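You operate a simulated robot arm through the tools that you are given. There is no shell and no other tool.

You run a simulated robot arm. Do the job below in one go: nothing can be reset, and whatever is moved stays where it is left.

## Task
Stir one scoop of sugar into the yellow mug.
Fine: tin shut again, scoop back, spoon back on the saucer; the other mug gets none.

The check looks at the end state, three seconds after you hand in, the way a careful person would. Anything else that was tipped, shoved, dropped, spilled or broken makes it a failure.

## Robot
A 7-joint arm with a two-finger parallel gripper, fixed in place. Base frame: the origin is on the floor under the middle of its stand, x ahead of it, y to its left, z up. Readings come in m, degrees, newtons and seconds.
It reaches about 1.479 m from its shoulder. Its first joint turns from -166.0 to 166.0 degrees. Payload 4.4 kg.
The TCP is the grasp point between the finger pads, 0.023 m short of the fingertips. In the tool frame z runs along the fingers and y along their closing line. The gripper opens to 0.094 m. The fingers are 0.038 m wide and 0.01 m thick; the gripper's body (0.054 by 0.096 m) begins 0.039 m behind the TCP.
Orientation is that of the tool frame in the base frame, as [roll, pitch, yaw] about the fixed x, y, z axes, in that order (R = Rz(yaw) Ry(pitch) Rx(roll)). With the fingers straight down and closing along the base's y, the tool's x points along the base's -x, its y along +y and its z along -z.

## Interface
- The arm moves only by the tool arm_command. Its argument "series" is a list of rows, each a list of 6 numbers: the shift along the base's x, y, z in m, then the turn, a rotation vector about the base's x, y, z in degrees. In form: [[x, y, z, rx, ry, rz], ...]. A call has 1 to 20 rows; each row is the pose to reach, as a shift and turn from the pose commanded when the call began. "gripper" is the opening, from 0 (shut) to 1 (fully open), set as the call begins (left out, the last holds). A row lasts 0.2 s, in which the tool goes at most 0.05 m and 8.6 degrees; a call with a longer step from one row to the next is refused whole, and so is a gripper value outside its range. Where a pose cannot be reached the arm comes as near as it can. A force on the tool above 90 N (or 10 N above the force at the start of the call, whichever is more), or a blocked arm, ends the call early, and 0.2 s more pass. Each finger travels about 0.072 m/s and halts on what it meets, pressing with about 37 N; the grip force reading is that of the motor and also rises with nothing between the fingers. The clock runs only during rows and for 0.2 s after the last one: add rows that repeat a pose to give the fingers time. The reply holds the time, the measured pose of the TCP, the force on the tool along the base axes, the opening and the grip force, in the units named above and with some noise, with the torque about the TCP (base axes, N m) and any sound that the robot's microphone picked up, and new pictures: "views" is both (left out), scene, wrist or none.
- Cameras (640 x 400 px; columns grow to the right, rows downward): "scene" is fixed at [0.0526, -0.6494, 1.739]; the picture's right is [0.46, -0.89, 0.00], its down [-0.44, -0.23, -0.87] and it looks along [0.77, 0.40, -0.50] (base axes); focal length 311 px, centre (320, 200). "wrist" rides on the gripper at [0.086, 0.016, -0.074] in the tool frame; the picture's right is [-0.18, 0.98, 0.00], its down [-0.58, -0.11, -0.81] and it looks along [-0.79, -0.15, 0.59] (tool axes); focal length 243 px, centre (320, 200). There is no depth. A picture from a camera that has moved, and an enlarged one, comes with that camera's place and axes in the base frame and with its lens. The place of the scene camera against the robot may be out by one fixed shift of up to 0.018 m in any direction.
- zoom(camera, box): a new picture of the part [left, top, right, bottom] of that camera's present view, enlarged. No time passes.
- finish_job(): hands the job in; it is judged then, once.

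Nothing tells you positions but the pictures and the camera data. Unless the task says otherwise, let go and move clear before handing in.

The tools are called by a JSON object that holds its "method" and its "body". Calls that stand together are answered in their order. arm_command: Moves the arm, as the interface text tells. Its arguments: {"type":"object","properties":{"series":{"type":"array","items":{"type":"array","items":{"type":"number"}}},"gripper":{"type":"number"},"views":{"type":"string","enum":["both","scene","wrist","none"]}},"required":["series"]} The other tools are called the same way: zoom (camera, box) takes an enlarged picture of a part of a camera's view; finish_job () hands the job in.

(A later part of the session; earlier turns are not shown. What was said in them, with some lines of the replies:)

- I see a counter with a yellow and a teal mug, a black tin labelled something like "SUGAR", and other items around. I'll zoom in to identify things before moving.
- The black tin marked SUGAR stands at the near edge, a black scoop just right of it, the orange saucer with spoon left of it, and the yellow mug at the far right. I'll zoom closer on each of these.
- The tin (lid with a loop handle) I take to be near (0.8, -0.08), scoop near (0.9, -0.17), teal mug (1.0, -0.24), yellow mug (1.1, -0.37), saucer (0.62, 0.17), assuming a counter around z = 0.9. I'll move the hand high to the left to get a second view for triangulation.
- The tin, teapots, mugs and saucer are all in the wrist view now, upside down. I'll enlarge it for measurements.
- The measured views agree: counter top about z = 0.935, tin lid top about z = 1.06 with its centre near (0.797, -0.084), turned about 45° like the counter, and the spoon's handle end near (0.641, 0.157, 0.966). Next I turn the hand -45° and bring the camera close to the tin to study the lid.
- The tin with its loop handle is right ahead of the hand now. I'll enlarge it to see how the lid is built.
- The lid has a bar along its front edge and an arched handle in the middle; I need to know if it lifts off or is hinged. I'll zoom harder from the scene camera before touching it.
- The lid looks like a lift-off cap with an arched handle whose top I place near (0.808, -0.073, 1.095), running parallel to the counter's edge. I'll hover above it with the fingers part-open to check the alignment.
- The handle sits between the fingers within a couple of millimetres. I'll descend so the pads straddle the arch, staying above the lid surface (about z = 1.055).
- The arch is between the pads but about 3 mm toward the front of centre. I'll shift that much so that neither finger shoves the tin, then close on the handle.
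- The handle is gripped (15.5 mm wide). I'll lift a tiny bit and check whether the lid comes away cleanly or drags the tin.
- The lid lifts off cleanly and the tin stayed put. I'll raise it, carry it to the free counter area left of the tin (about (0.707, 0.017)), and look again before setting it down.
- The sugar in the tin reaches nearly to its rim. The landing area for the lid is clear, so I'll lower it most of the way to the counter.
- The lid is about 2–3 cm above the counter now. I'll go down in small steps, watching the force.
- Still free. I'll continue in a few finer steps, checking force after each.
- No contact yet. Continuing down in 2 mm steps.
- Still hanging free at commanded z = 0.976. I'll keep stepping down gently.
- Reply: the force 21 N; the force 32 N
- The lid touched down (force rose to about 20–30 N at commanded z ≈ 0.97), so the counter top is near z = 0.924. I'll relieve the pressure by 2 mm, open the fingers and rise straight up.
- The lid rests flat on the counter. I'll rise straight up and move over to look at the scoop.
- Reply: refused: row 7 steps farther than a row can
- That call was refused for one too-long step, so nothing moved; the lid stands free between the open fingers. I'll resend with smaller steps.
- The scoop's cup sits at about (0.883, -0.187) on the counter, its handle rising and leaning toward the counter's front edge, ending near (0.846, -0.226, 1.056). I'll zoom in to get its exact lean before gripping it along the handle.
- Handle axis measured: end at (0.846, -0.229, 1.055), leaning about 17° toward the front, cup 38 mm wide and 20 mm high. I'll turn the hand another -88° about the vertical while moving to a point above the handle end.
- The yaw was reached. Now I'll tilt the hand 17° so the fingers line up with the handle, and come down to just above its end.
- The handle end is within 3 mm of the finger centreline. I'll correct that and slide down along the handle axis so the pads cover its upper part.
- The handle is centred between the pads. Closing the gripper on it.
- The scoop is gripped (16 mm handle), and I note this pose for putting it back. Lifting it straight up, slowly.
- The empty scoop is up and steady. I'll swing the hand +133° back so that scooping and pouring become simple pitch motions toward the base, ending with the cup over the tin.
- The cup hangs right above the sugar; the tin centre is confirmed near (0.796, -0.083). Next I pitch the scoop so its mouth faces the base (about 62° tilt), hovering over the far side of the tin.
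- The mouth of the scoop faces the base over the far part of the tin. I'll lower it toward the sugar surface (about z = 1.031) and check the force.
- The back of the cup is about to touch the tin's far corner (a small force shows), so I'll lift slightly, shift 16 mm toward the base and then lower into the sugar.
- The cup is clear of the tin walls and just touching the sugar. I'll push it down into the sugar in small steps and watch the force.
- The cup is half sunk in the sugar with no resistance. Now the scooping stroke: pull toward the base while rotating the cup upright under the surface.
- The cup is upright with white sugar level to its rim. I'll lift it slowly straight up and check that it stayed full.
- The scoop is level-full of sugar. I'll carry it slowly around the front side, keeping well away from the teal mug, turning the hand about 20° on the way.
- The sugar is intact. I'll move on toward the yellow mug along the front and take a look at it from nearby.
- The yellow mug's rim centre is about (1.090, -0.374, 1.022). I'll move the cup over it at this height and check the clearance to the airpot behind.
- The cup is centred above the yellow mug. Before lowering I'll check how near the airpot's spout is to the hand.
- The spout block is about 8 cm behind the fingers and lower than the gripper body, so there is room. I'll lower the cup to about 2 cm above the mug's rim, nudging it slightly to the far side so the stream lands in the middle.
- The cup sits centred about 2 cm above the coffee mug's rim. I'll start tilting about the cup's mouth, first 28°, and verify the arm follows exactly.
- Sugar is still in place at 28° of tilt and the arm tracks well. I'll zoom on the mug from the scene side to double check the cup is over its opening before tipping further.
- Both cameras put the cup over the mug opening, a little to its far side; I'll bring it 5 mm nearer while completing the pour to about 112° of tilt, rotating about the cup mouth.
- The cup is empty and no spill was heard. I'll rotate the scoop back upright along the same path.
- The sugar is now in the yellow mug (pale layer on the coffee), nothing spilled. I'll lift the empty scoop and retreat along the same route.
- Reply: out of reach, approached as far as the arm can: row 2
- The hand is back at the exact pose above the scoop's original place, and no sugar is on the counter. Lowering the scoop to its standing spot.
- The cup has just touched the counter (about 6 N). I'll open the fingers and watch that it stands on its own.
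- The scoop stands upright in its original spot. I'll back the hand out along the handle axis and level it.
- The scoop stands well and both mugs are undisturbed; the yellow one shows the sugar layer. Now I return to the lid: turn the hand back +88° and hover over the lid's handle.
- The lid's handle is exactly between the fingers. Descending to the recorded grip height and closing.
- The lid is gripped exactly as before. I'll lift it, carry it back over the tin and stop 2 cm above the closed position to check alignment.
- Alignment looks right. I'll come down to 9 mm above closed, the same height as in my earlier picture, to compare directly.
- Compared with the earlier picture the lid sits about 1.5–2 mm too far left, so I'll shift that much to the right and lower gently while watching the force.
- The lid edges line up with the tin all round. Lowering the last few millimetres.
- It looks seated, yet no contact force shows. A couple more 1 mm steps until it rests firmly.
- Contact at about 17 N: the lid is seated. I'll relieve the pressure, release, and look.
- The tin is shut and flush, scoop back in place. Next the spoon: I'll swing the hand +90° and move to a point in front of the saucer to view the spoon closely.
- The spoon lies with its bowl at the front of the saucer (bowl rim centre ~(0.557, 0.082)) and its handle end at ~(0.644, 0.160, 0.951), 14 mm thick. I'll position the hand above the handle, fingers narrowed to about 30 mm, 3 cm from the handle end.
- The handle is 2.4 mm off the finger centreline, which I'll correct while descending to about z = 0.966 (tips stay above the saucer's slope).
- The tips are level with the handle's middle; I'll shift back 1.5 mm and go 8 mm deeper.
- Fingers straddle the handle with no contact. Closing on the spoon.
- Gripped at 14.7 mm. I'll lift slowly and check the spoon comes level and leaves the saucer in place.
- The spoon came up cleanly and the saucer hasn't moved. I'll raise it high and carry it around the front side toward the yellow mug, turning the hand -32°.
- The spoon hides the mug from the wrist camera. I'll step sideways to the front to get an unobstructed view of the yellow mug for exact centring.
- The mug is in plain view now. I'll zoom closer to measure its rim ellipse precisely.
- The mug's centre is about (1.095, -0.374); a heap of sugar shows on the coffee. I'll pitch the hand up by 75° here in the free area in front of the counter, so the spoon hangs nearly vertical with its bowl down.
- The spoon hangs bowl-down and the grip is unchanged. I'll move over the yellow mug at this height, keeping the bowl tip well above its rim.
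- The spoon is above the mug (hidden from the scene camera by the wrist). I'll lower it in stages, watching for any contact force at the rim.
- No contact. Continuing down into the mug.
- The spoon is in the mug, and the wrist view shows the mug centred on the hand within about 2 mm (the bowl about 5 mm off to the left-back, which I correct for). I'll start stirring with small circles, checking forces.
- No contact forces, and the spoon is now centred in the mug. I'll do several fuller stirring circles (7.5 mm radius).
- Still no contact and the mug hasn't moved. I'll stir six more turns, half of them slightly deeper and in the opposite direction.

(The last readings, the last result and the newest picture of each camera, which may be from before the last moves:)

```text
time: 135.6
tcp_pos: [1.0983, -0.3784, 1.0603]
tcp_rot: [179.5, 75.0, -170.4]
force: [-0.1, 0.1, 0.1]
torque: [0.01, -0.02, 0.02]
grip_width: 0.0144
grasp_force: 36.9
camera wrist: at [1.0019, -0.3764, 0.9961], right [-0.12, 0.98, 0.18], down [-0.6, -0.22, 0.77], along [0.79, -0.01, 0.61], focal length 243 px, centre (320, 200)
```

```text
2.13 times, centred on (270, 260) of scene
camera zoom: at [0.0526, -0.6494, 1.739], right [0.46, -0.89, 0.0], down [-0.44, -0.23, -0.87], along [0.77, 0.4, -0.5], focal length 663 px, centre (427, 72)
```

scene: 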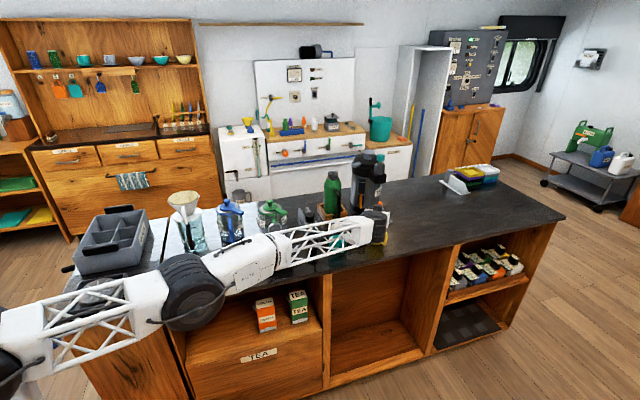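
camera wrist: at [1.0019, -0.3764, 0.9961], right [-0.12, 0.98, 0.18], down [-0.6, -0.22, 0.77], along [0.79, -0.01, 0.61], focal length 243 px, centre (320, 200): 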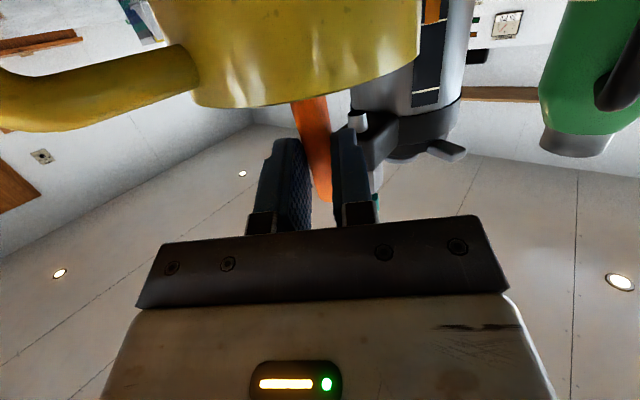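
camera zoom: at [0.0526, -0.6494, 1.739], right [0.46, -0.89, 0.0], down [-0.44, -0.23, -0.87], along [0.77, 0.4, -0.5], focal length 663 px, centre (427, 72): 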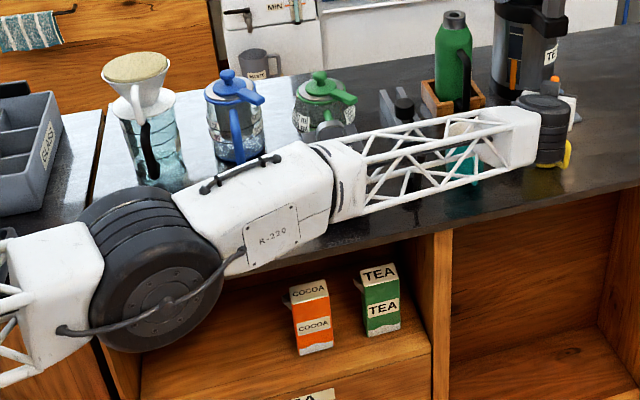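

Stirring done, no contact. I'll lift the spoon straight out slowly, pausing above the mug so nothing drips outside.

{"method": "arm_command", "body": {"series": [[0, 0, 0.01, 0, 0, 0], [0, 0, 0.02, 0, 0, 0], [0, 0, 0.03, 0, 0, 0], [0, 0, 0.04, 0, 0, 0], [0, 0, 0.05, 0, 0, 0], [0, 0, 0.05, 0, 0, 0], [0, 0, 0.05, 0, 0, 0], [0, 0, 0.065, 0, 0, 0], [0, 0, 0.08, 0, 0, 0], [0, 0, 0.095, 0, 0, 0], [0, 0, 0.11, 0, 0, 0], [0, 0, 0.12, 0, 0, 0], [0, 0, 0.12, 0, 0, 0], [0, 0, 0.12, 0, 0, 0], [0, 0, 0.12, 0, 0, 0]], "views": "both"}}

{"method": "zoom", "body": {"camera": "scene", "box": [340, 170, 420, 260]}}

{"method": "zoom", "body": {"camera": "wrist", "box": [180, 0, 460, 200]}}

```text
time: 138.8
tcp_pos: [1.0982, -0.3765, 1.1807]
tcp_rot: [179.7, 74.9, -170.4]
force: [0.6, -0.6, -0.2]
torque: [-0.01, 0.01, 0.01]
grip_width: 0.0145
grasp_force: 37.2
camera wrist: at [1.0015, -0.3747, 1.1157], right [-0.12, 0.98, 0.18], down [-0.6, -0.22, 0.77], along [0.79, -0.01, 0.61], focal length 243 px, centre (320, 200)
```

scene: 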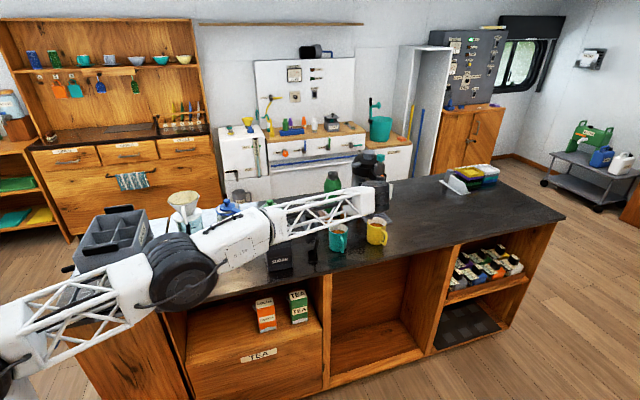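
wrist: 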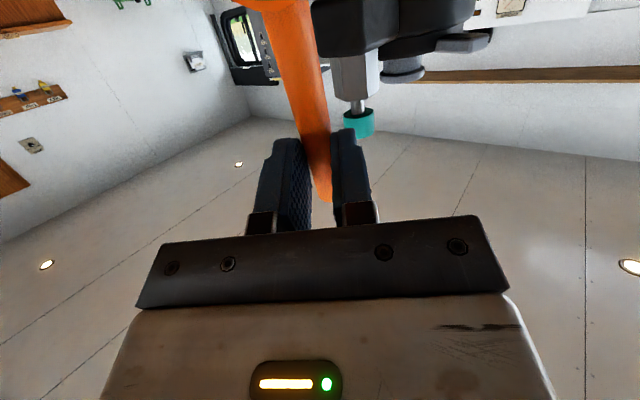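

```text
4.44 times, centred on (380, 215) of scene
camera zoom: at [0.0526, -0.6494, 1.739], right [0.46, -0.89, 0.0], down [-0.44, -0.23, -0.87], along [0.77, 0.4, -0.5], focal length 1381 px, centre (53, 133)
```

zoom: 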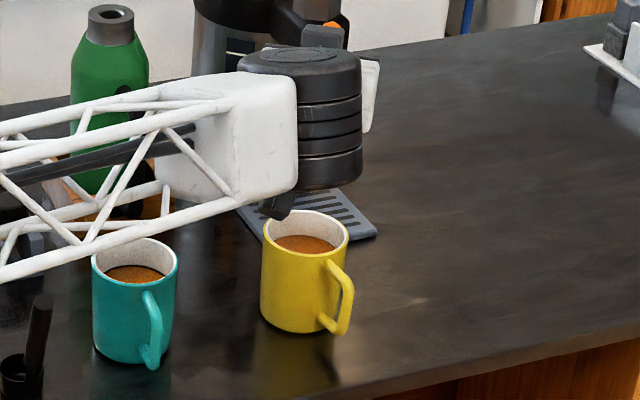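

```text
2.00 times, centred on (320, 100) of wrist
camera zoom: at [1.0015, -0.3747, 1.1157], right [-0.12, 0.98, 0.18], down [-0.6, -0.22, 0.77], along [0.79, -0.01, 0.61], focal length 485 px, centre (320, 400)
```

zoom: 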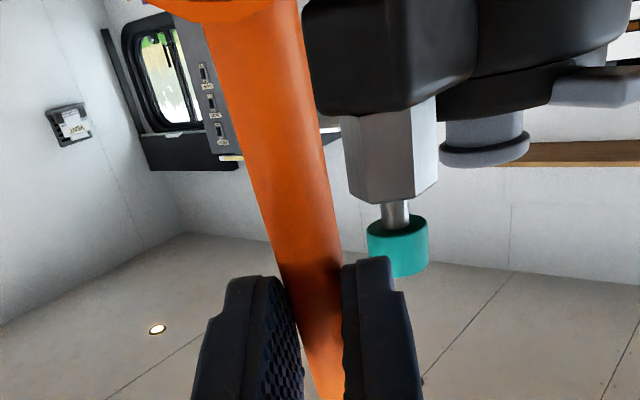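

The yellow mug's coffee is evenly brown again: the sugar is stirred in. Now back out the same way and pitch the hand level again.

{"method": "arm_command", "body": {"series": [[-0.02, -0.021, 0, 0, 0, 0], [-0.048, -0.05, 0, 0, 0, 0], [-0.076, -0.079, 0, 0, 0, 0], [-0.104, -0.108, 0, 0, 0, 0], [-0.13, -0.135, 0, 0, 0, 0], [-0.1493, -0.1551, 0, 0, 0, 0], [-0.1493, -0.1551, 0, 0, 0, 0]], "views": "none"}}

{"method": "arm_command", "body": {"series": [[0, 0, 0, -1.447, 8.207, 0], [0, 0, 0, -2.894, 16.414, 0], [0, 0, 0, -4.341, 24.621, 0], [0, 0, 0, -5.788, 32.828, 0], [0, 0, 0, -7.235, 41.035, 0], [0, 0, 0, -8.682, 49.242, 0], [0, 0, 0, -10.129, 57.449, 0], [0, 0, 0, -11.576, 65.656, 0], [0, 0, 0, -13.023, 73.86, 0], [0, 0, 0, -13.023, 73.86, 0]], "views": "both"}}

{"method": "zoom", "body": {"camera": "scene", "box": [300, 160, 440, 260]}}

{"method": "zoom", "body": {"camera": "wrist", "box": [220, 0, 420, 200]}}

```text
time: 140.4
tcp_pos: [0.9479, -0.5337, 1.1806]
tcp_rot: [179.8, 75.0, -170.3]
force: [0.4, -0.3, -0.3]
torque: [-0.01, -0.01, 0.04]
grip_width: 0.0145
grasp_force: 37.3
```

```text
time: 142.6
tcp_pos: [0.9486, -0.5326, 1.1811]
tcp_rot: [-180.0, -0.1, -170.1]
force: [-0.2, 0.7, -0.8]
torque: [-0.04, -0.02, 0.02]
grip_width: 0.0144
grasp_force: 37.3
camera wrist: at [0.8606, -0.5301, 1.2551], right [0.01, 1.0, 0.0], down [0.59, -0.01, 0.81], along [0.81, -0.01, -0.59], focal length 243 px, centre (320, 200)
```

scene: 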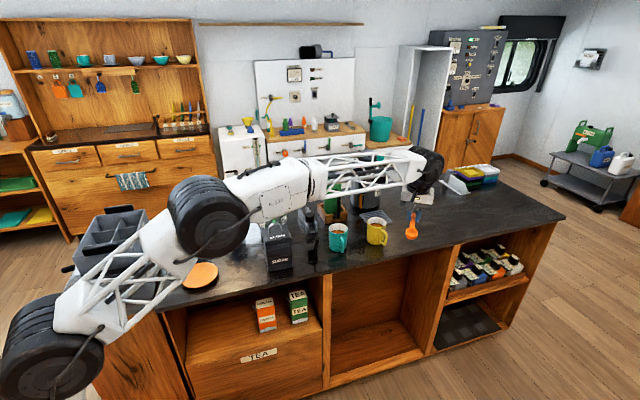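
wrist: 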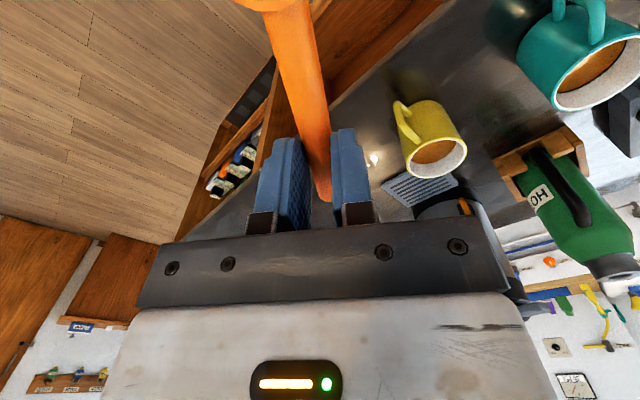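

```text
4.00 times, centred on (370, 210) of scene
camera zoom: at [0.0526, -0.6494, 1.739], right [0.46, -0.89, 0.0], down [-0.44, -0.23, -0.87], along [0.77, 0.4, -0.5], focal length 1243 px, centre (120, 160)
```

zoom: 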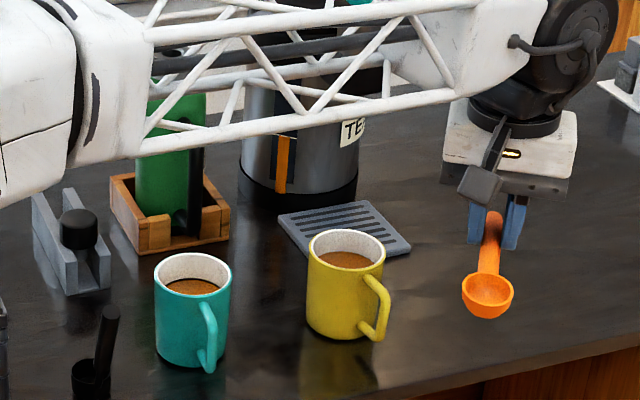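

```text
2.00 times, centred on (320, 100) of wrist
camera zoom: at [0.8606, -0.5301, 1.2551], right [0.01, 1.0, 0.0], down [0.59, -0.01, 0.81], along [0.81, -0.01, -0.59], focal length 485 px, centre (320, 400)
```

zoom: 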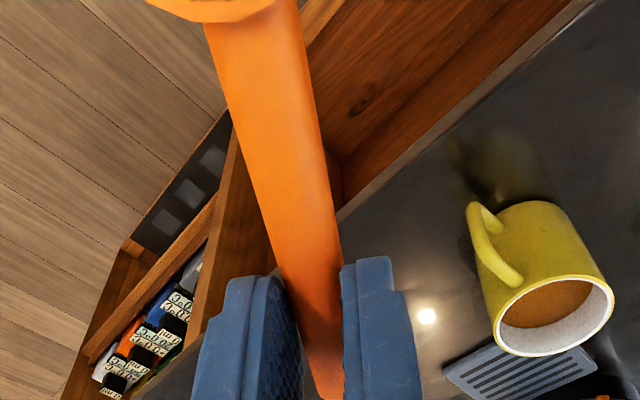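

Both mugs are undisturbed and only the yellow one was stirred. I'll carry the spoon back to the saucer along the reverse route.

{"method": "arm_command", "body": {"series": [[-0.03, 0.0263, 0, 0, 0, 0], [-0.06, 0.0526, 0, 0, 0, 0], [-0.09, 0.0789, 0, 0, 0, 0], [-0.12, 0.1052, 0, 0, 0, 0], [-0.15, 0.1315, 0, 0, 0, 0], [-0.1636, 0.1731, 0, 0, 0, 2.46], [-0.1772, 0.2148, 0, 0, 0, 4.92], [-0.1908, 0.2564, 0, 0, 0, 7.38], [-0.2043, 0.2981, 0, 0, 0, 9.85], [-0.2179, 0.3397, 0, 0, 0, 12.31], [-0.2315, 0.3814, 0, 0, 0, 14.77], [-0.2451, 0.423, 0, 0, 0, 17.23], [-0.2587, 0.4646, 0, 0, 0, 19.69], [-0.2722, 0.5063, 0, 0, 0, 22.15], [-0.2858, 0.5479, 0, 0, 0, 24.62], [-0.2994, 0.5895, 0, 0, 0, 27.08], [-0.313, 0.6312, 0, 0, 0, 29.54], [-0.3266, 0.6728, 0, 0, 0, 32], [-0.3266, 0.6728, 0, 0, 0, 32]], "views": "both"}}

{"method": "zoom", "body": {"camera": "scene", "box": [150, 170, 310, 300]}}

{"method": "zoom", "body": {"camera": "wrist", "box": [220, 0, 420, 200]}}

```text
time: 146.6
tcp_pos: [0.6201, 0.1385, 1.1802]
tcp_rot: [180.0, 0.0, -138.1]
force: [0.2, 0.6, -0.9]
torque: [0.0, -0.05, 0.02]
grip_width: 0.0149
grasp_force: 37.1
camera wrist: at [0.5446, 0.095, 1.2548], right [-0.52, 0.85, 0.0], down [0.51, 0.31, 0.81], along [0.69, 0.42, -0.59], focal length 243 px, centre (320, 200)
```

scene: 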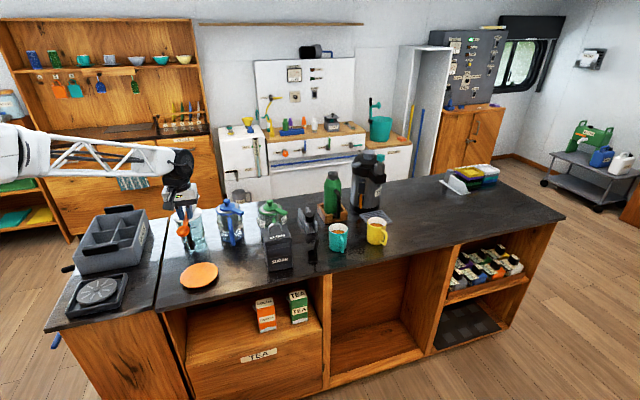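
wrist: 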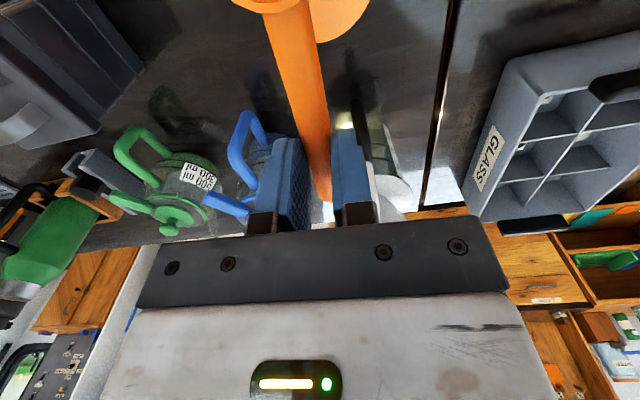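

```text
3.08 times, centred on (230, 235) of scene
camera zoom: at [0.0526, -0.6494, 1.739], right [0.46, -0.89, 0.0], down [-0.44, -0.23, -0.87], along [0.77, 0.4, -0.5], focal length 956 px, centre (597, 92)
```

zoom: 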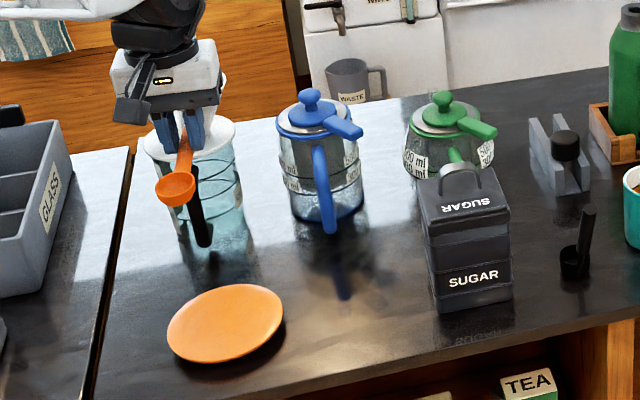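

```text
2.00 times, centred on (320, 100) of wrist
camera zoom: at [0.5446, 0.095, 1.2548], right [-0.52, 0.85, 0.0], down [0.51, 0.31, 0.81], along [0.69, 0.42, -0.59], focal length 485 px, centre (320, 400)
```

zoom: 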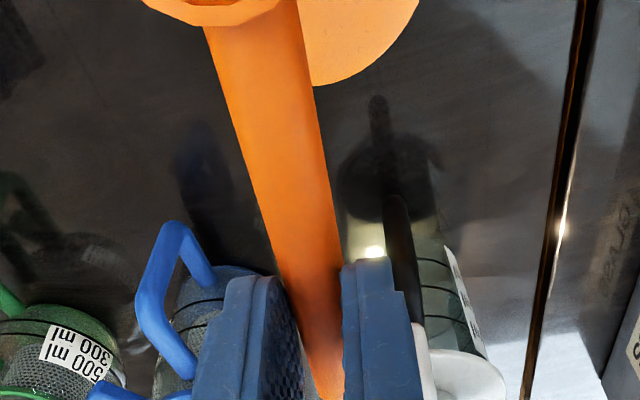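

The saucer is where it was. Lowering the spoon to 3 cm above its resting place, then checking position.

{"method": "arm_command", "body": {"series": [[0, 0, -0.04, 0, 0, 0], [0, 0, -0.08, 0, 0, 0], [0, 0, -0.12, 0, 0, 0], [0, 0, -0.155, 0, 0, 0], [0, 0, -0.175, 0, 0, 0], [0, 0, -0.185, 0, 0, 0], [0, 0, -0.185, 0, 0, 0]], "views": "both"}}

{"method": "zoom", "body": {"camera": "wrist", "box": [220, 0, 420, 200]}}

{"method": "zoom", "body": {"camera": "scene", "box": [175, 230, 235, 295]}}

```text
time: 148.2
tcp_pos: [0.6214, 0.1412, 0.995]
tcp_rot: [-180.0, 0.0, -138.1]
force: [-1.1, 0.5, -0.7]
torque: [0.01, -0.01, -0.02]
grip_width: 0.0147
grasp_force: 37.4
camera wrist: at [0.5466, 0.0971, 1.0691], right [-0.52, 0.85, 0.0], down [0.51, 0.31, 0.81], along [0.69, 0.42, -0.59], focal length 243 px, centre (320, 200)
```

scene: 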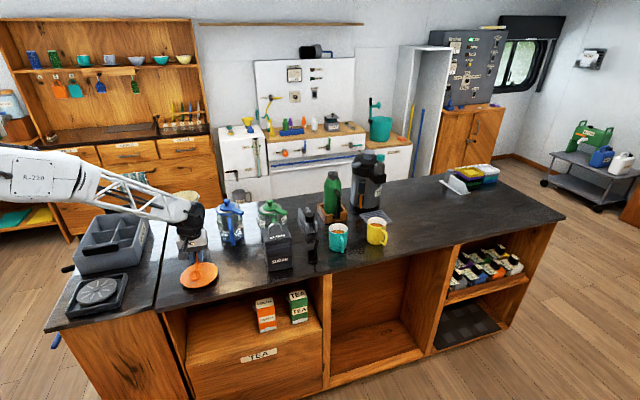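
wrist: 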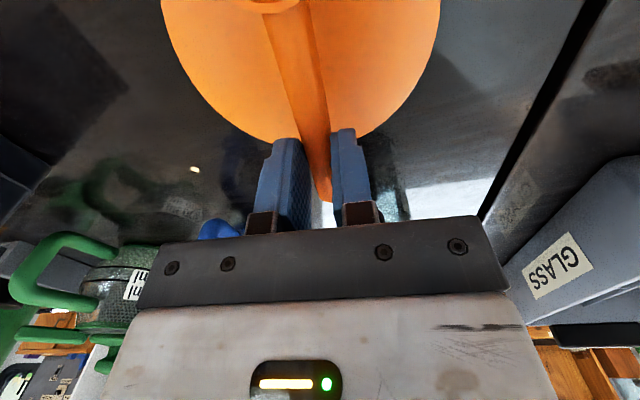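

```text
2.00 times, centred on (320, 100) of wrist
camera zoom: at [0.5466, 0.0971, 1.0691], right [-0.52, 0.85, 0.0], down [0.51, 0.31, 0.81], along [0.69, 0.42, -0.59], focal length 485 px, centre (320, 400)
```

zoom: 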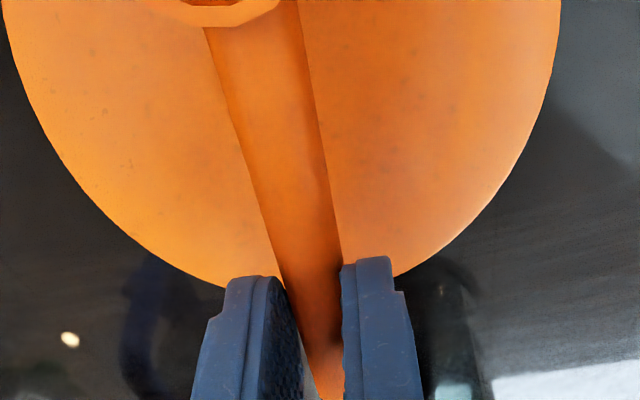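

```text
6.15 times, centred on (205, 262) of scene
camera zoom: at [0.0526, -0.6494, 1.739], right [0.46, -0.89, 0.0], down [-0.44, -0.23, -0.87], along [0.77, 0.4, -0.5], focal length 1912 px, centre (1028, -185)
```

zoom: 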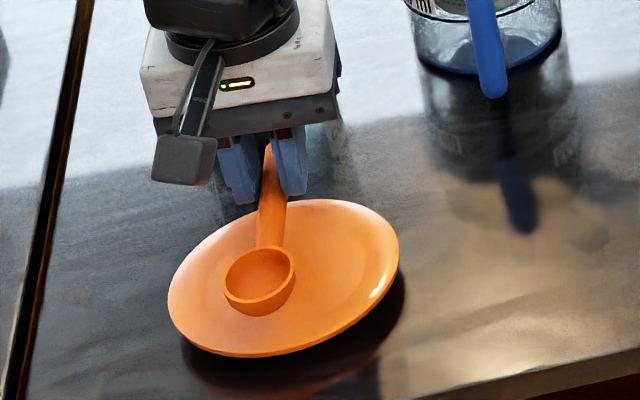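

The spoon lines up with its earlier place on the saucer. Lowering the last stretch in small steps.

{"method": "arm_command", "body": {"series": [[0, 0, -0.01, 0, 0, 0], [0, 0, -0.02, 0, 0, 0], [0, 0, -0.025, 0, 0, 0], [0, 0, -0.025, 0, 0, 0]], "views": "none"}}

{"method": "arm_command", "body": {"series": [[0, 0, -0.001, 0, 0, 0], [0, 0, -0.003, 0, 0, 0], [0, 0, -0.003, 0, 0, 0]], "views": "both"}}

{"method": "zoom", "body": {"camera": "wrist", "box": [220, 0, 420, 200]}}

{"method": "zoom", "body": {"camera": "scene", "box": [175, 240, 235, 295]}}

```text
time: 149.2
tcp_pos: [0.6227, 0.14, 0.9717]
tcp_rot: [-180.0, -0.1, -138.1]
force: [0.6, 0.6, -0.9]
torque: [-0.01, 0.01, 0.01]
grip_width: 0.0147
grasp_force: 37.5
```

```text
time: 150.0
tcp_pos: [0.6222, 0.141, 0.9665]
tcp_rot: [-180.0, -0.1, -138.0]
force: [0.9, -0.1, -0.8]
torque: [0.02, 0.0, 0.0]
grip_width: 0.0146
grasp_force: 37.0
camera wrist: at [0.5467, 0.096, 1.042], right [-0.52, 0.85, 0.0], down [0.51, 0.31, 0.81], along [0.69, 0.42, -0.59], focal length 243 px, centre (320, 200)
```

scene: 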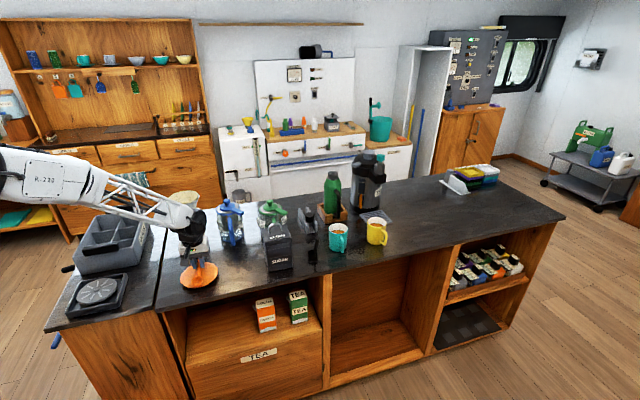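
wrist: 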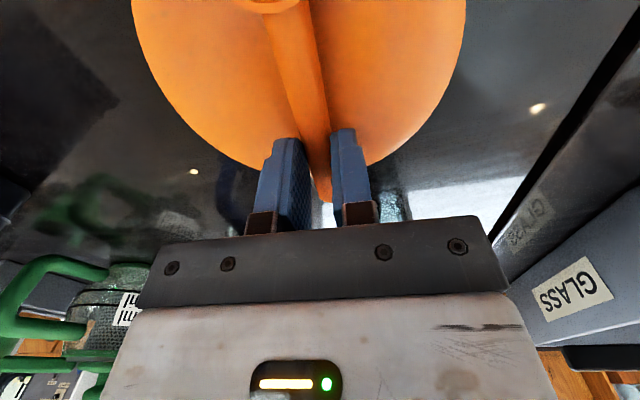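

```text
2.00 times, centred on (320, 100) of wrist
camera zoom: at [0.5467, 0.096, 1.042], right [-0.52, 0.85, 0.0], down [0.51, 0.31, 0.81], along [0.69, 0.42, -0.59], focal length 485 px, centre (320, 400)
```

zoom: 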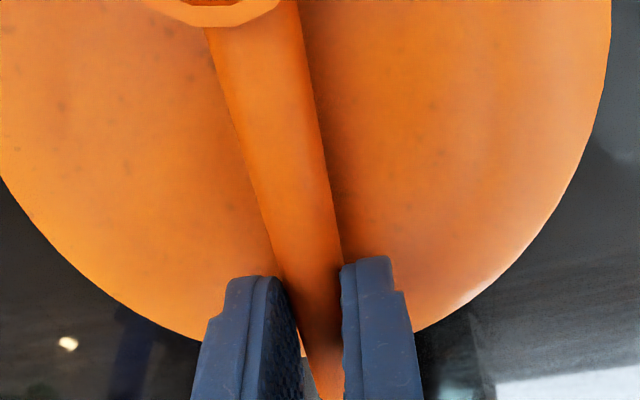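

```text
7.27 times, centred on (205, 268) of scene
camera zoom: at [0.0526, -0.6494, 1.739], right [0.46, -0.89, 0.0], down [-0.44, -0.23, -0.87], along [0.77, 0.4, -0.5], focal length 2259 px, centre (1156, -291)
```

zoom: 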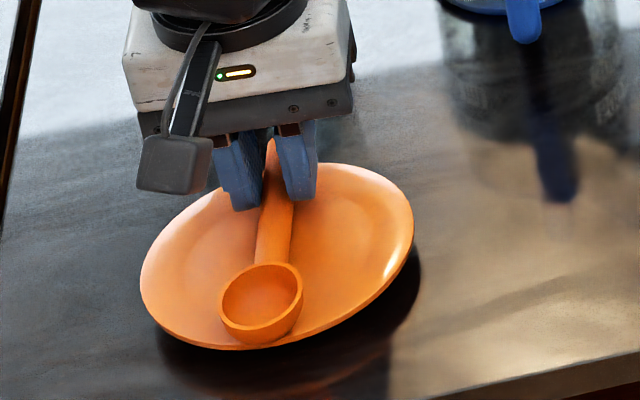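

Just above rest. Two more millimetres down, then release gently.

{"method": "arm_command", "body": {"series": [[0, 0, -0.001, 0, 0, 0], [0, 0, -0.002, 0, 0, 0], [0, 0, -0.002, 0, 0, 0]], "views": "none"}}

{"method": "arm_command", "body": {"series": [[0, 0, 0, 0, 0, 0], [0, 0, 0, 0, 0, 0], [0, 0, 0, 0, 0, 0]], "gripper": 0.34, "views": "both"}}

{"method": "zoom", "body": {"camera": "wrist", "box": [220, 0, 420, 200]}}

{"method": "zoom", "body": {"camera": "scene", "box": [175, 240, 235, 295]}}

```text
time: 150.8
tcp_pos: [0.6213, 0.1405, 0.9651]
tcp_rot: [180.0, 0.0, -138.1]
force: [-0.2, 0.4, 0.5]
torque: [0.0, 0.05, 0.02]
grip_width: 0.0147
grasp_force: 37.1
```

```text
time: 151.6
tcp_pos: [0.6224, 0.1396, 0.9652]
tcp_rot: [180.0, 0.1, -138.1]
force: [-0.3, -0.3, 0.3]
torque: [0.0, -0.03, 0.01]
grip_width: 0.032
grasp_force: 0.0
camera wrist: at [0.5464, 0.0962, 1.0397], right [-0.52, 0.85, 0.0], down [0.51, 0.31, 0.81], along [0.69, 0.42, -0.59], focal length 243 px, centre (320, 200)
```

scene: 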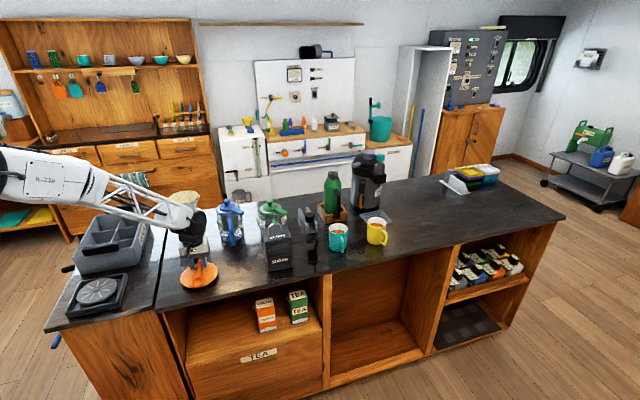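
wrist: 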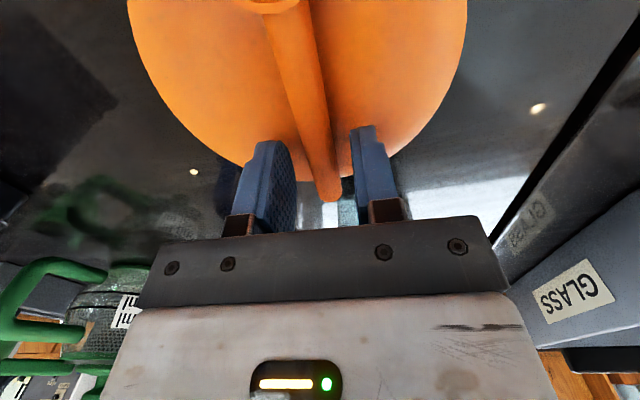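

```text
2.00 times, centred on (320, 100) of wrist
camera zoom: at [0.5464, 0.0962, 1.0397], right [-0.52, 0.85, 0.0], down [0.51, 0.31, 0.81], along [0.69, 0.42, -0.59], focal length 485 px, centre (320, 400)
```

zoom: 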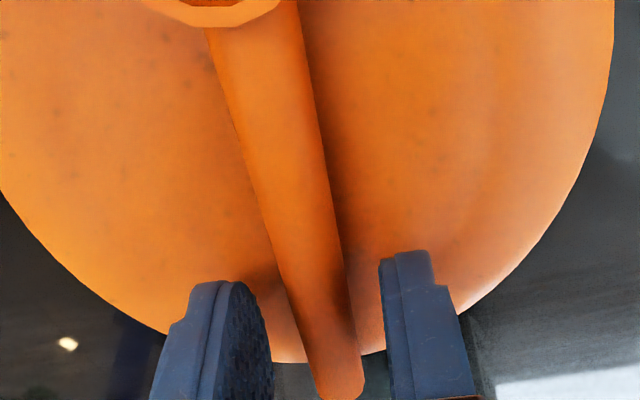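

```text
7.27 times, centred on (205, 268) of scene
camera zoom: at [0.0526, -0.6494, 1.739], right [0.46, -0.89, 0.0], down [-0.44, -0.23, -0.87], along [0.77, 0.4, -0.5], focal length 2259 px, centre (1156, -291)
```

zoom: 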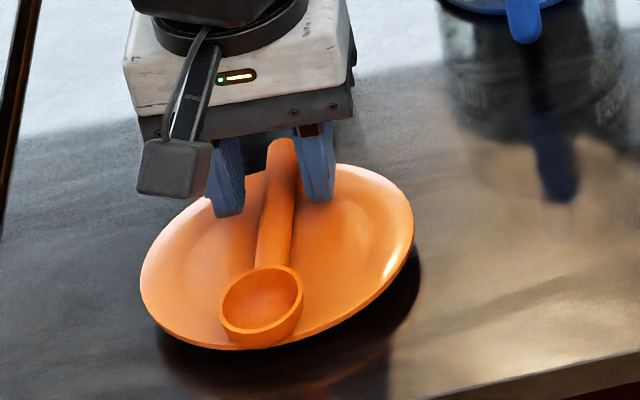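

The spoon rests on the saucer again. I'll rise straight up and withdraw to a clear spot for a final inspection.

{"method": "arm_command", "body": {"series": [[0, 0, 0.01, 0, 0, 0], [0, 0, 0.03, 0, 0, 0], [0, 0, 0.07, 0, 0, 0], [0, 0, 0.115, 0, 0, 0], [0, 0, 0.16, 0, 0, 0], [0, 0, 0.205, 0, 0, 0], [0, 0, 0.25, 0, 0, 0], [-0.03, -0.03, 0.26, 0, 0, 0], [-0.06, -0.06, 0.27, 0, 0, 0], [-0.09, -0.09, 0.28, 0, 0, 0], [-0.12, -0.12, 0.29, 0, 0, 0], [-0.12, -0.12, 0.29, 0, 0, 0]], "views": "both"}}

{"method": "zoom", "body": {"camera": "scene", "box": [150, 180, 290, 300]}}

{"method": "zoom", "body": {"camera": "scene", "box": [250, 190, 410, 280]}}

{"method": "zoom", "body": {"camera": "wrist", "box": [200, 40, 460, 220]}}

```text
time: 154.2
tcp_pos: [0.5004, 0.0204, 1.2552]
tcp_rot: [180.0, 0.0, -138.2]
force: [-0.1, 1.0, -0.2]
torque: [0.0, 0.0, 0.02]
grip_width: 0.0318
grasp_force: 0.1
camera wrist: at [0.4254, -0.0231, 1.3291], right [-0.52, 0.85, 0.0], down [0.51, 0.31, 0.81], along [0.69, 0.42, -0.59], focal length 243 px, centre (320, 200)
```

scene: 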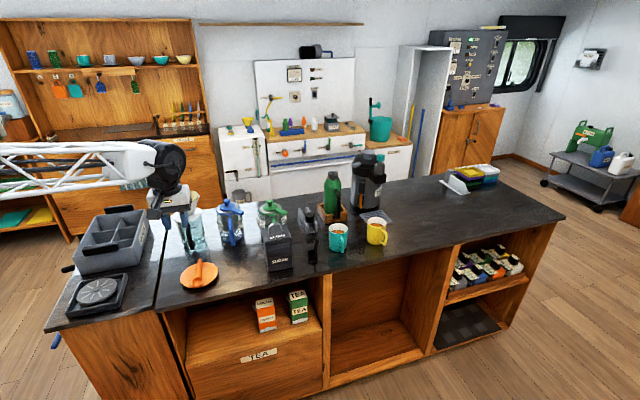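
wrist: 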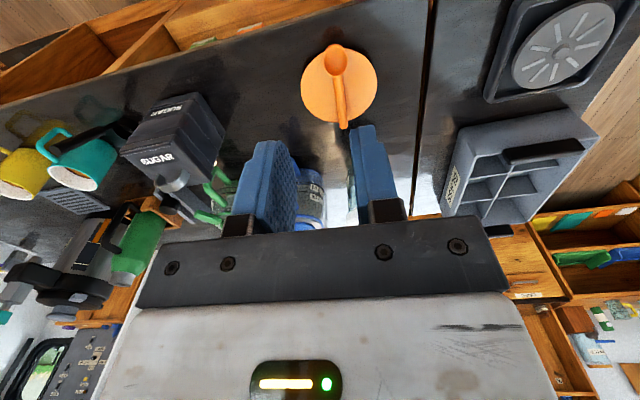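

```text
3.33 times, centred on (220, 240) of scene
camera zoom: at [0.0526, -0.6494, 1.739], right [0.46, -0.89, 0.0], down [-0.44, -0.23, -0.87], along [0.77, 0.4, -0.5], focal length 1036 px, centre (653, 67)
```

zoom: 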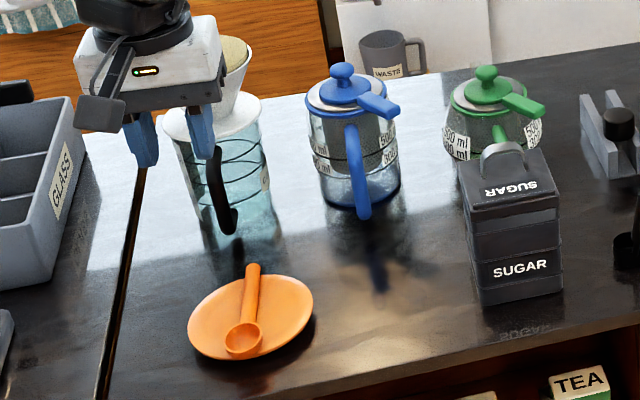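

```text
4.00 times, centred on (330, 235) of scene
camera zoom: at [0.0526, -0.6494, 1.739], right [0.46, -0.89, 0.0], down [-0.44, -0.23, -0.87], along [0.77, 0.4, -0.5], focal length 1243 px, centre (280, 60)
```

zoom: 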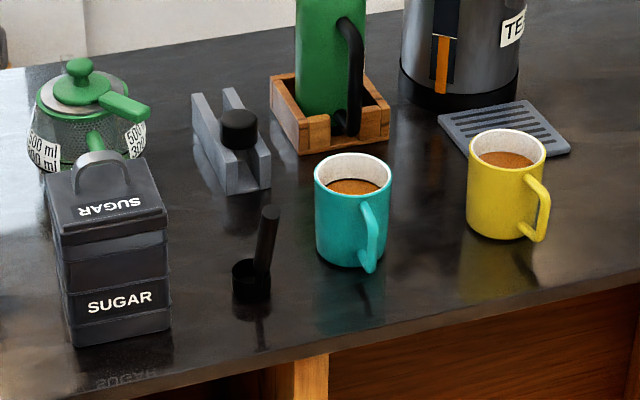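

```text
2.22 times, centred on (330, 130) of wrist
camera zoom: at [0.4254, -0.0231, 1.3291], right [-0.52, 0.85, 0.0], down [0.51, 0.31, 0.81], along [0.69, 0.42, -0.59], focal length 539 px, centre (298, 356)
```

zoom: 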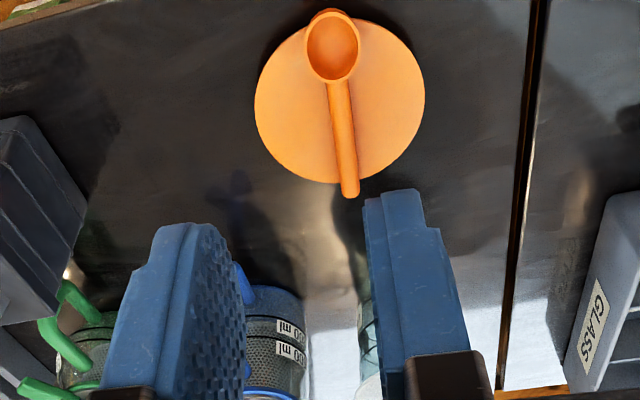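

Everything appears back in place. A last close look at the yellow mug, the tin lid and the counter for stray sugar before handing in.

{"method": "zoom", "body": {"camera": "scene", "box": [322, 205, 402, 255]}}

{"method": "zoom", "body": {"camera": "scene", "box": [255, 210, 325, 280]}}

{"method": "zoom", "body": {"camera": "scene", "box": [170, 245, 240, 300]}}

```text
8.00 times, centred on (362, 230) of scene
camera zoom: at [0.0526, -0.6494, 1.739], right [0.46, -0.89, 0.0], down [-0.44, -0.23, -0.87], along [0.77, 0.4, -0.5], focal length 2485 px, centre (-16, -40)
```

zoom: 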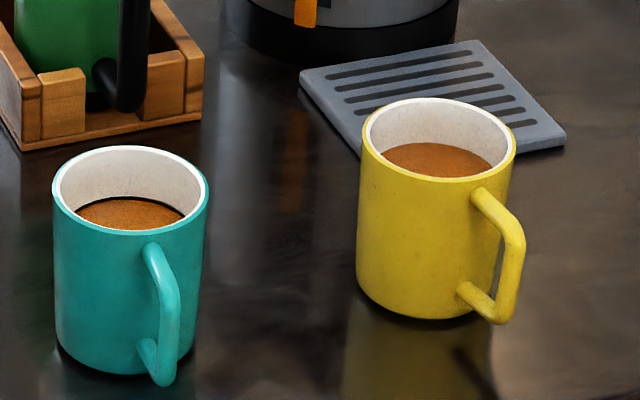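

```text
5.71 times, centred on (290, 245) of scene
camera zoom: at [0.0526, -0.6494, 1.739], right [0.46, -0.89, 0.0], down [-0.44, -0.23, -0.87], along [0.77, 0.4, -0.5], focal length 1775 px, centre (491, -57)
```

zoom: 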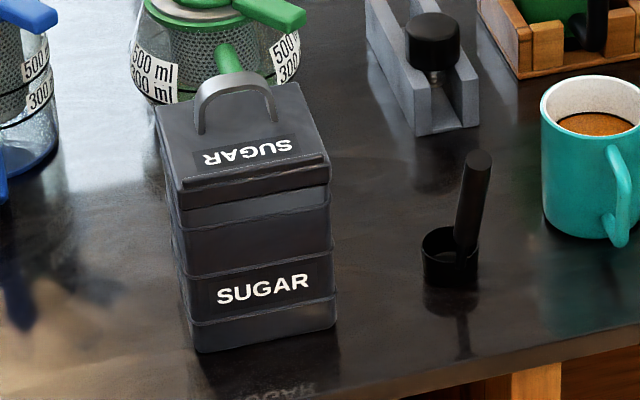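

```text
7.27 times, centred on (205, 272) of scene
camera zoom: at [0.0526, -0.6494, 1.739], right [0.46, -0.89, 0.0], down [-0.44, -0.23, -0.87], along [0.77, 0.4, -0.5], focal length 2259 px, centre (1156, -327)
```

zoom: 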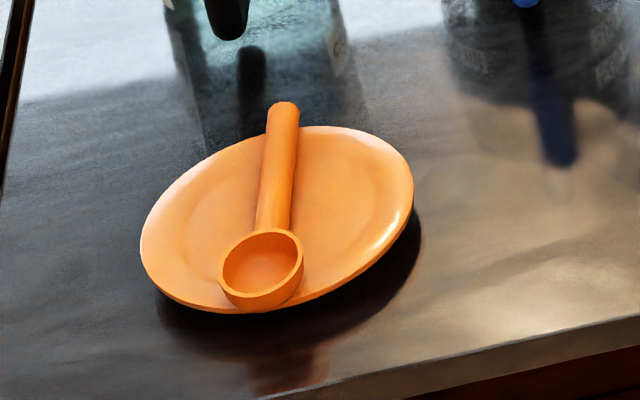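

The yellow mug's coffee is evenly mixed and the teal mug is untouched. The tin is shut, the scoop stands where it began, the spoon lies on its saucer, and I see no spilled sugar on the counter. The hand is clear, so I'm handing in.

{"method": "finish_job", "body": {}}

```text
The job is handed in.
```

I stirred one level scoop of sugar into the yellow mug and handed the job in. The result of the check has not come back.

In the last pictures before handing in:
- **Yellow mug:** the white sugar layer is gone and the coffee is evenly brown after about a dozen turns with the spoon. It is still standing in the same spot.
- **Teal mug:** nothing went in and it was not moved.
- **Sugar tin:** the lid is back on and seated flush.
- **Scoop:** it stands empty where it stood at the start.
- **Spoon:** it lies on the saucer as before, and the saucer did not move.
- **Counter:** I saw no spilled sugar or drips, and nothing else was tipped or shoved. The scoop brushed the tin's rim lightly once while going in (about 2 N), and the tin did not shift visibly.

The gripper was left open and well clear of everything.
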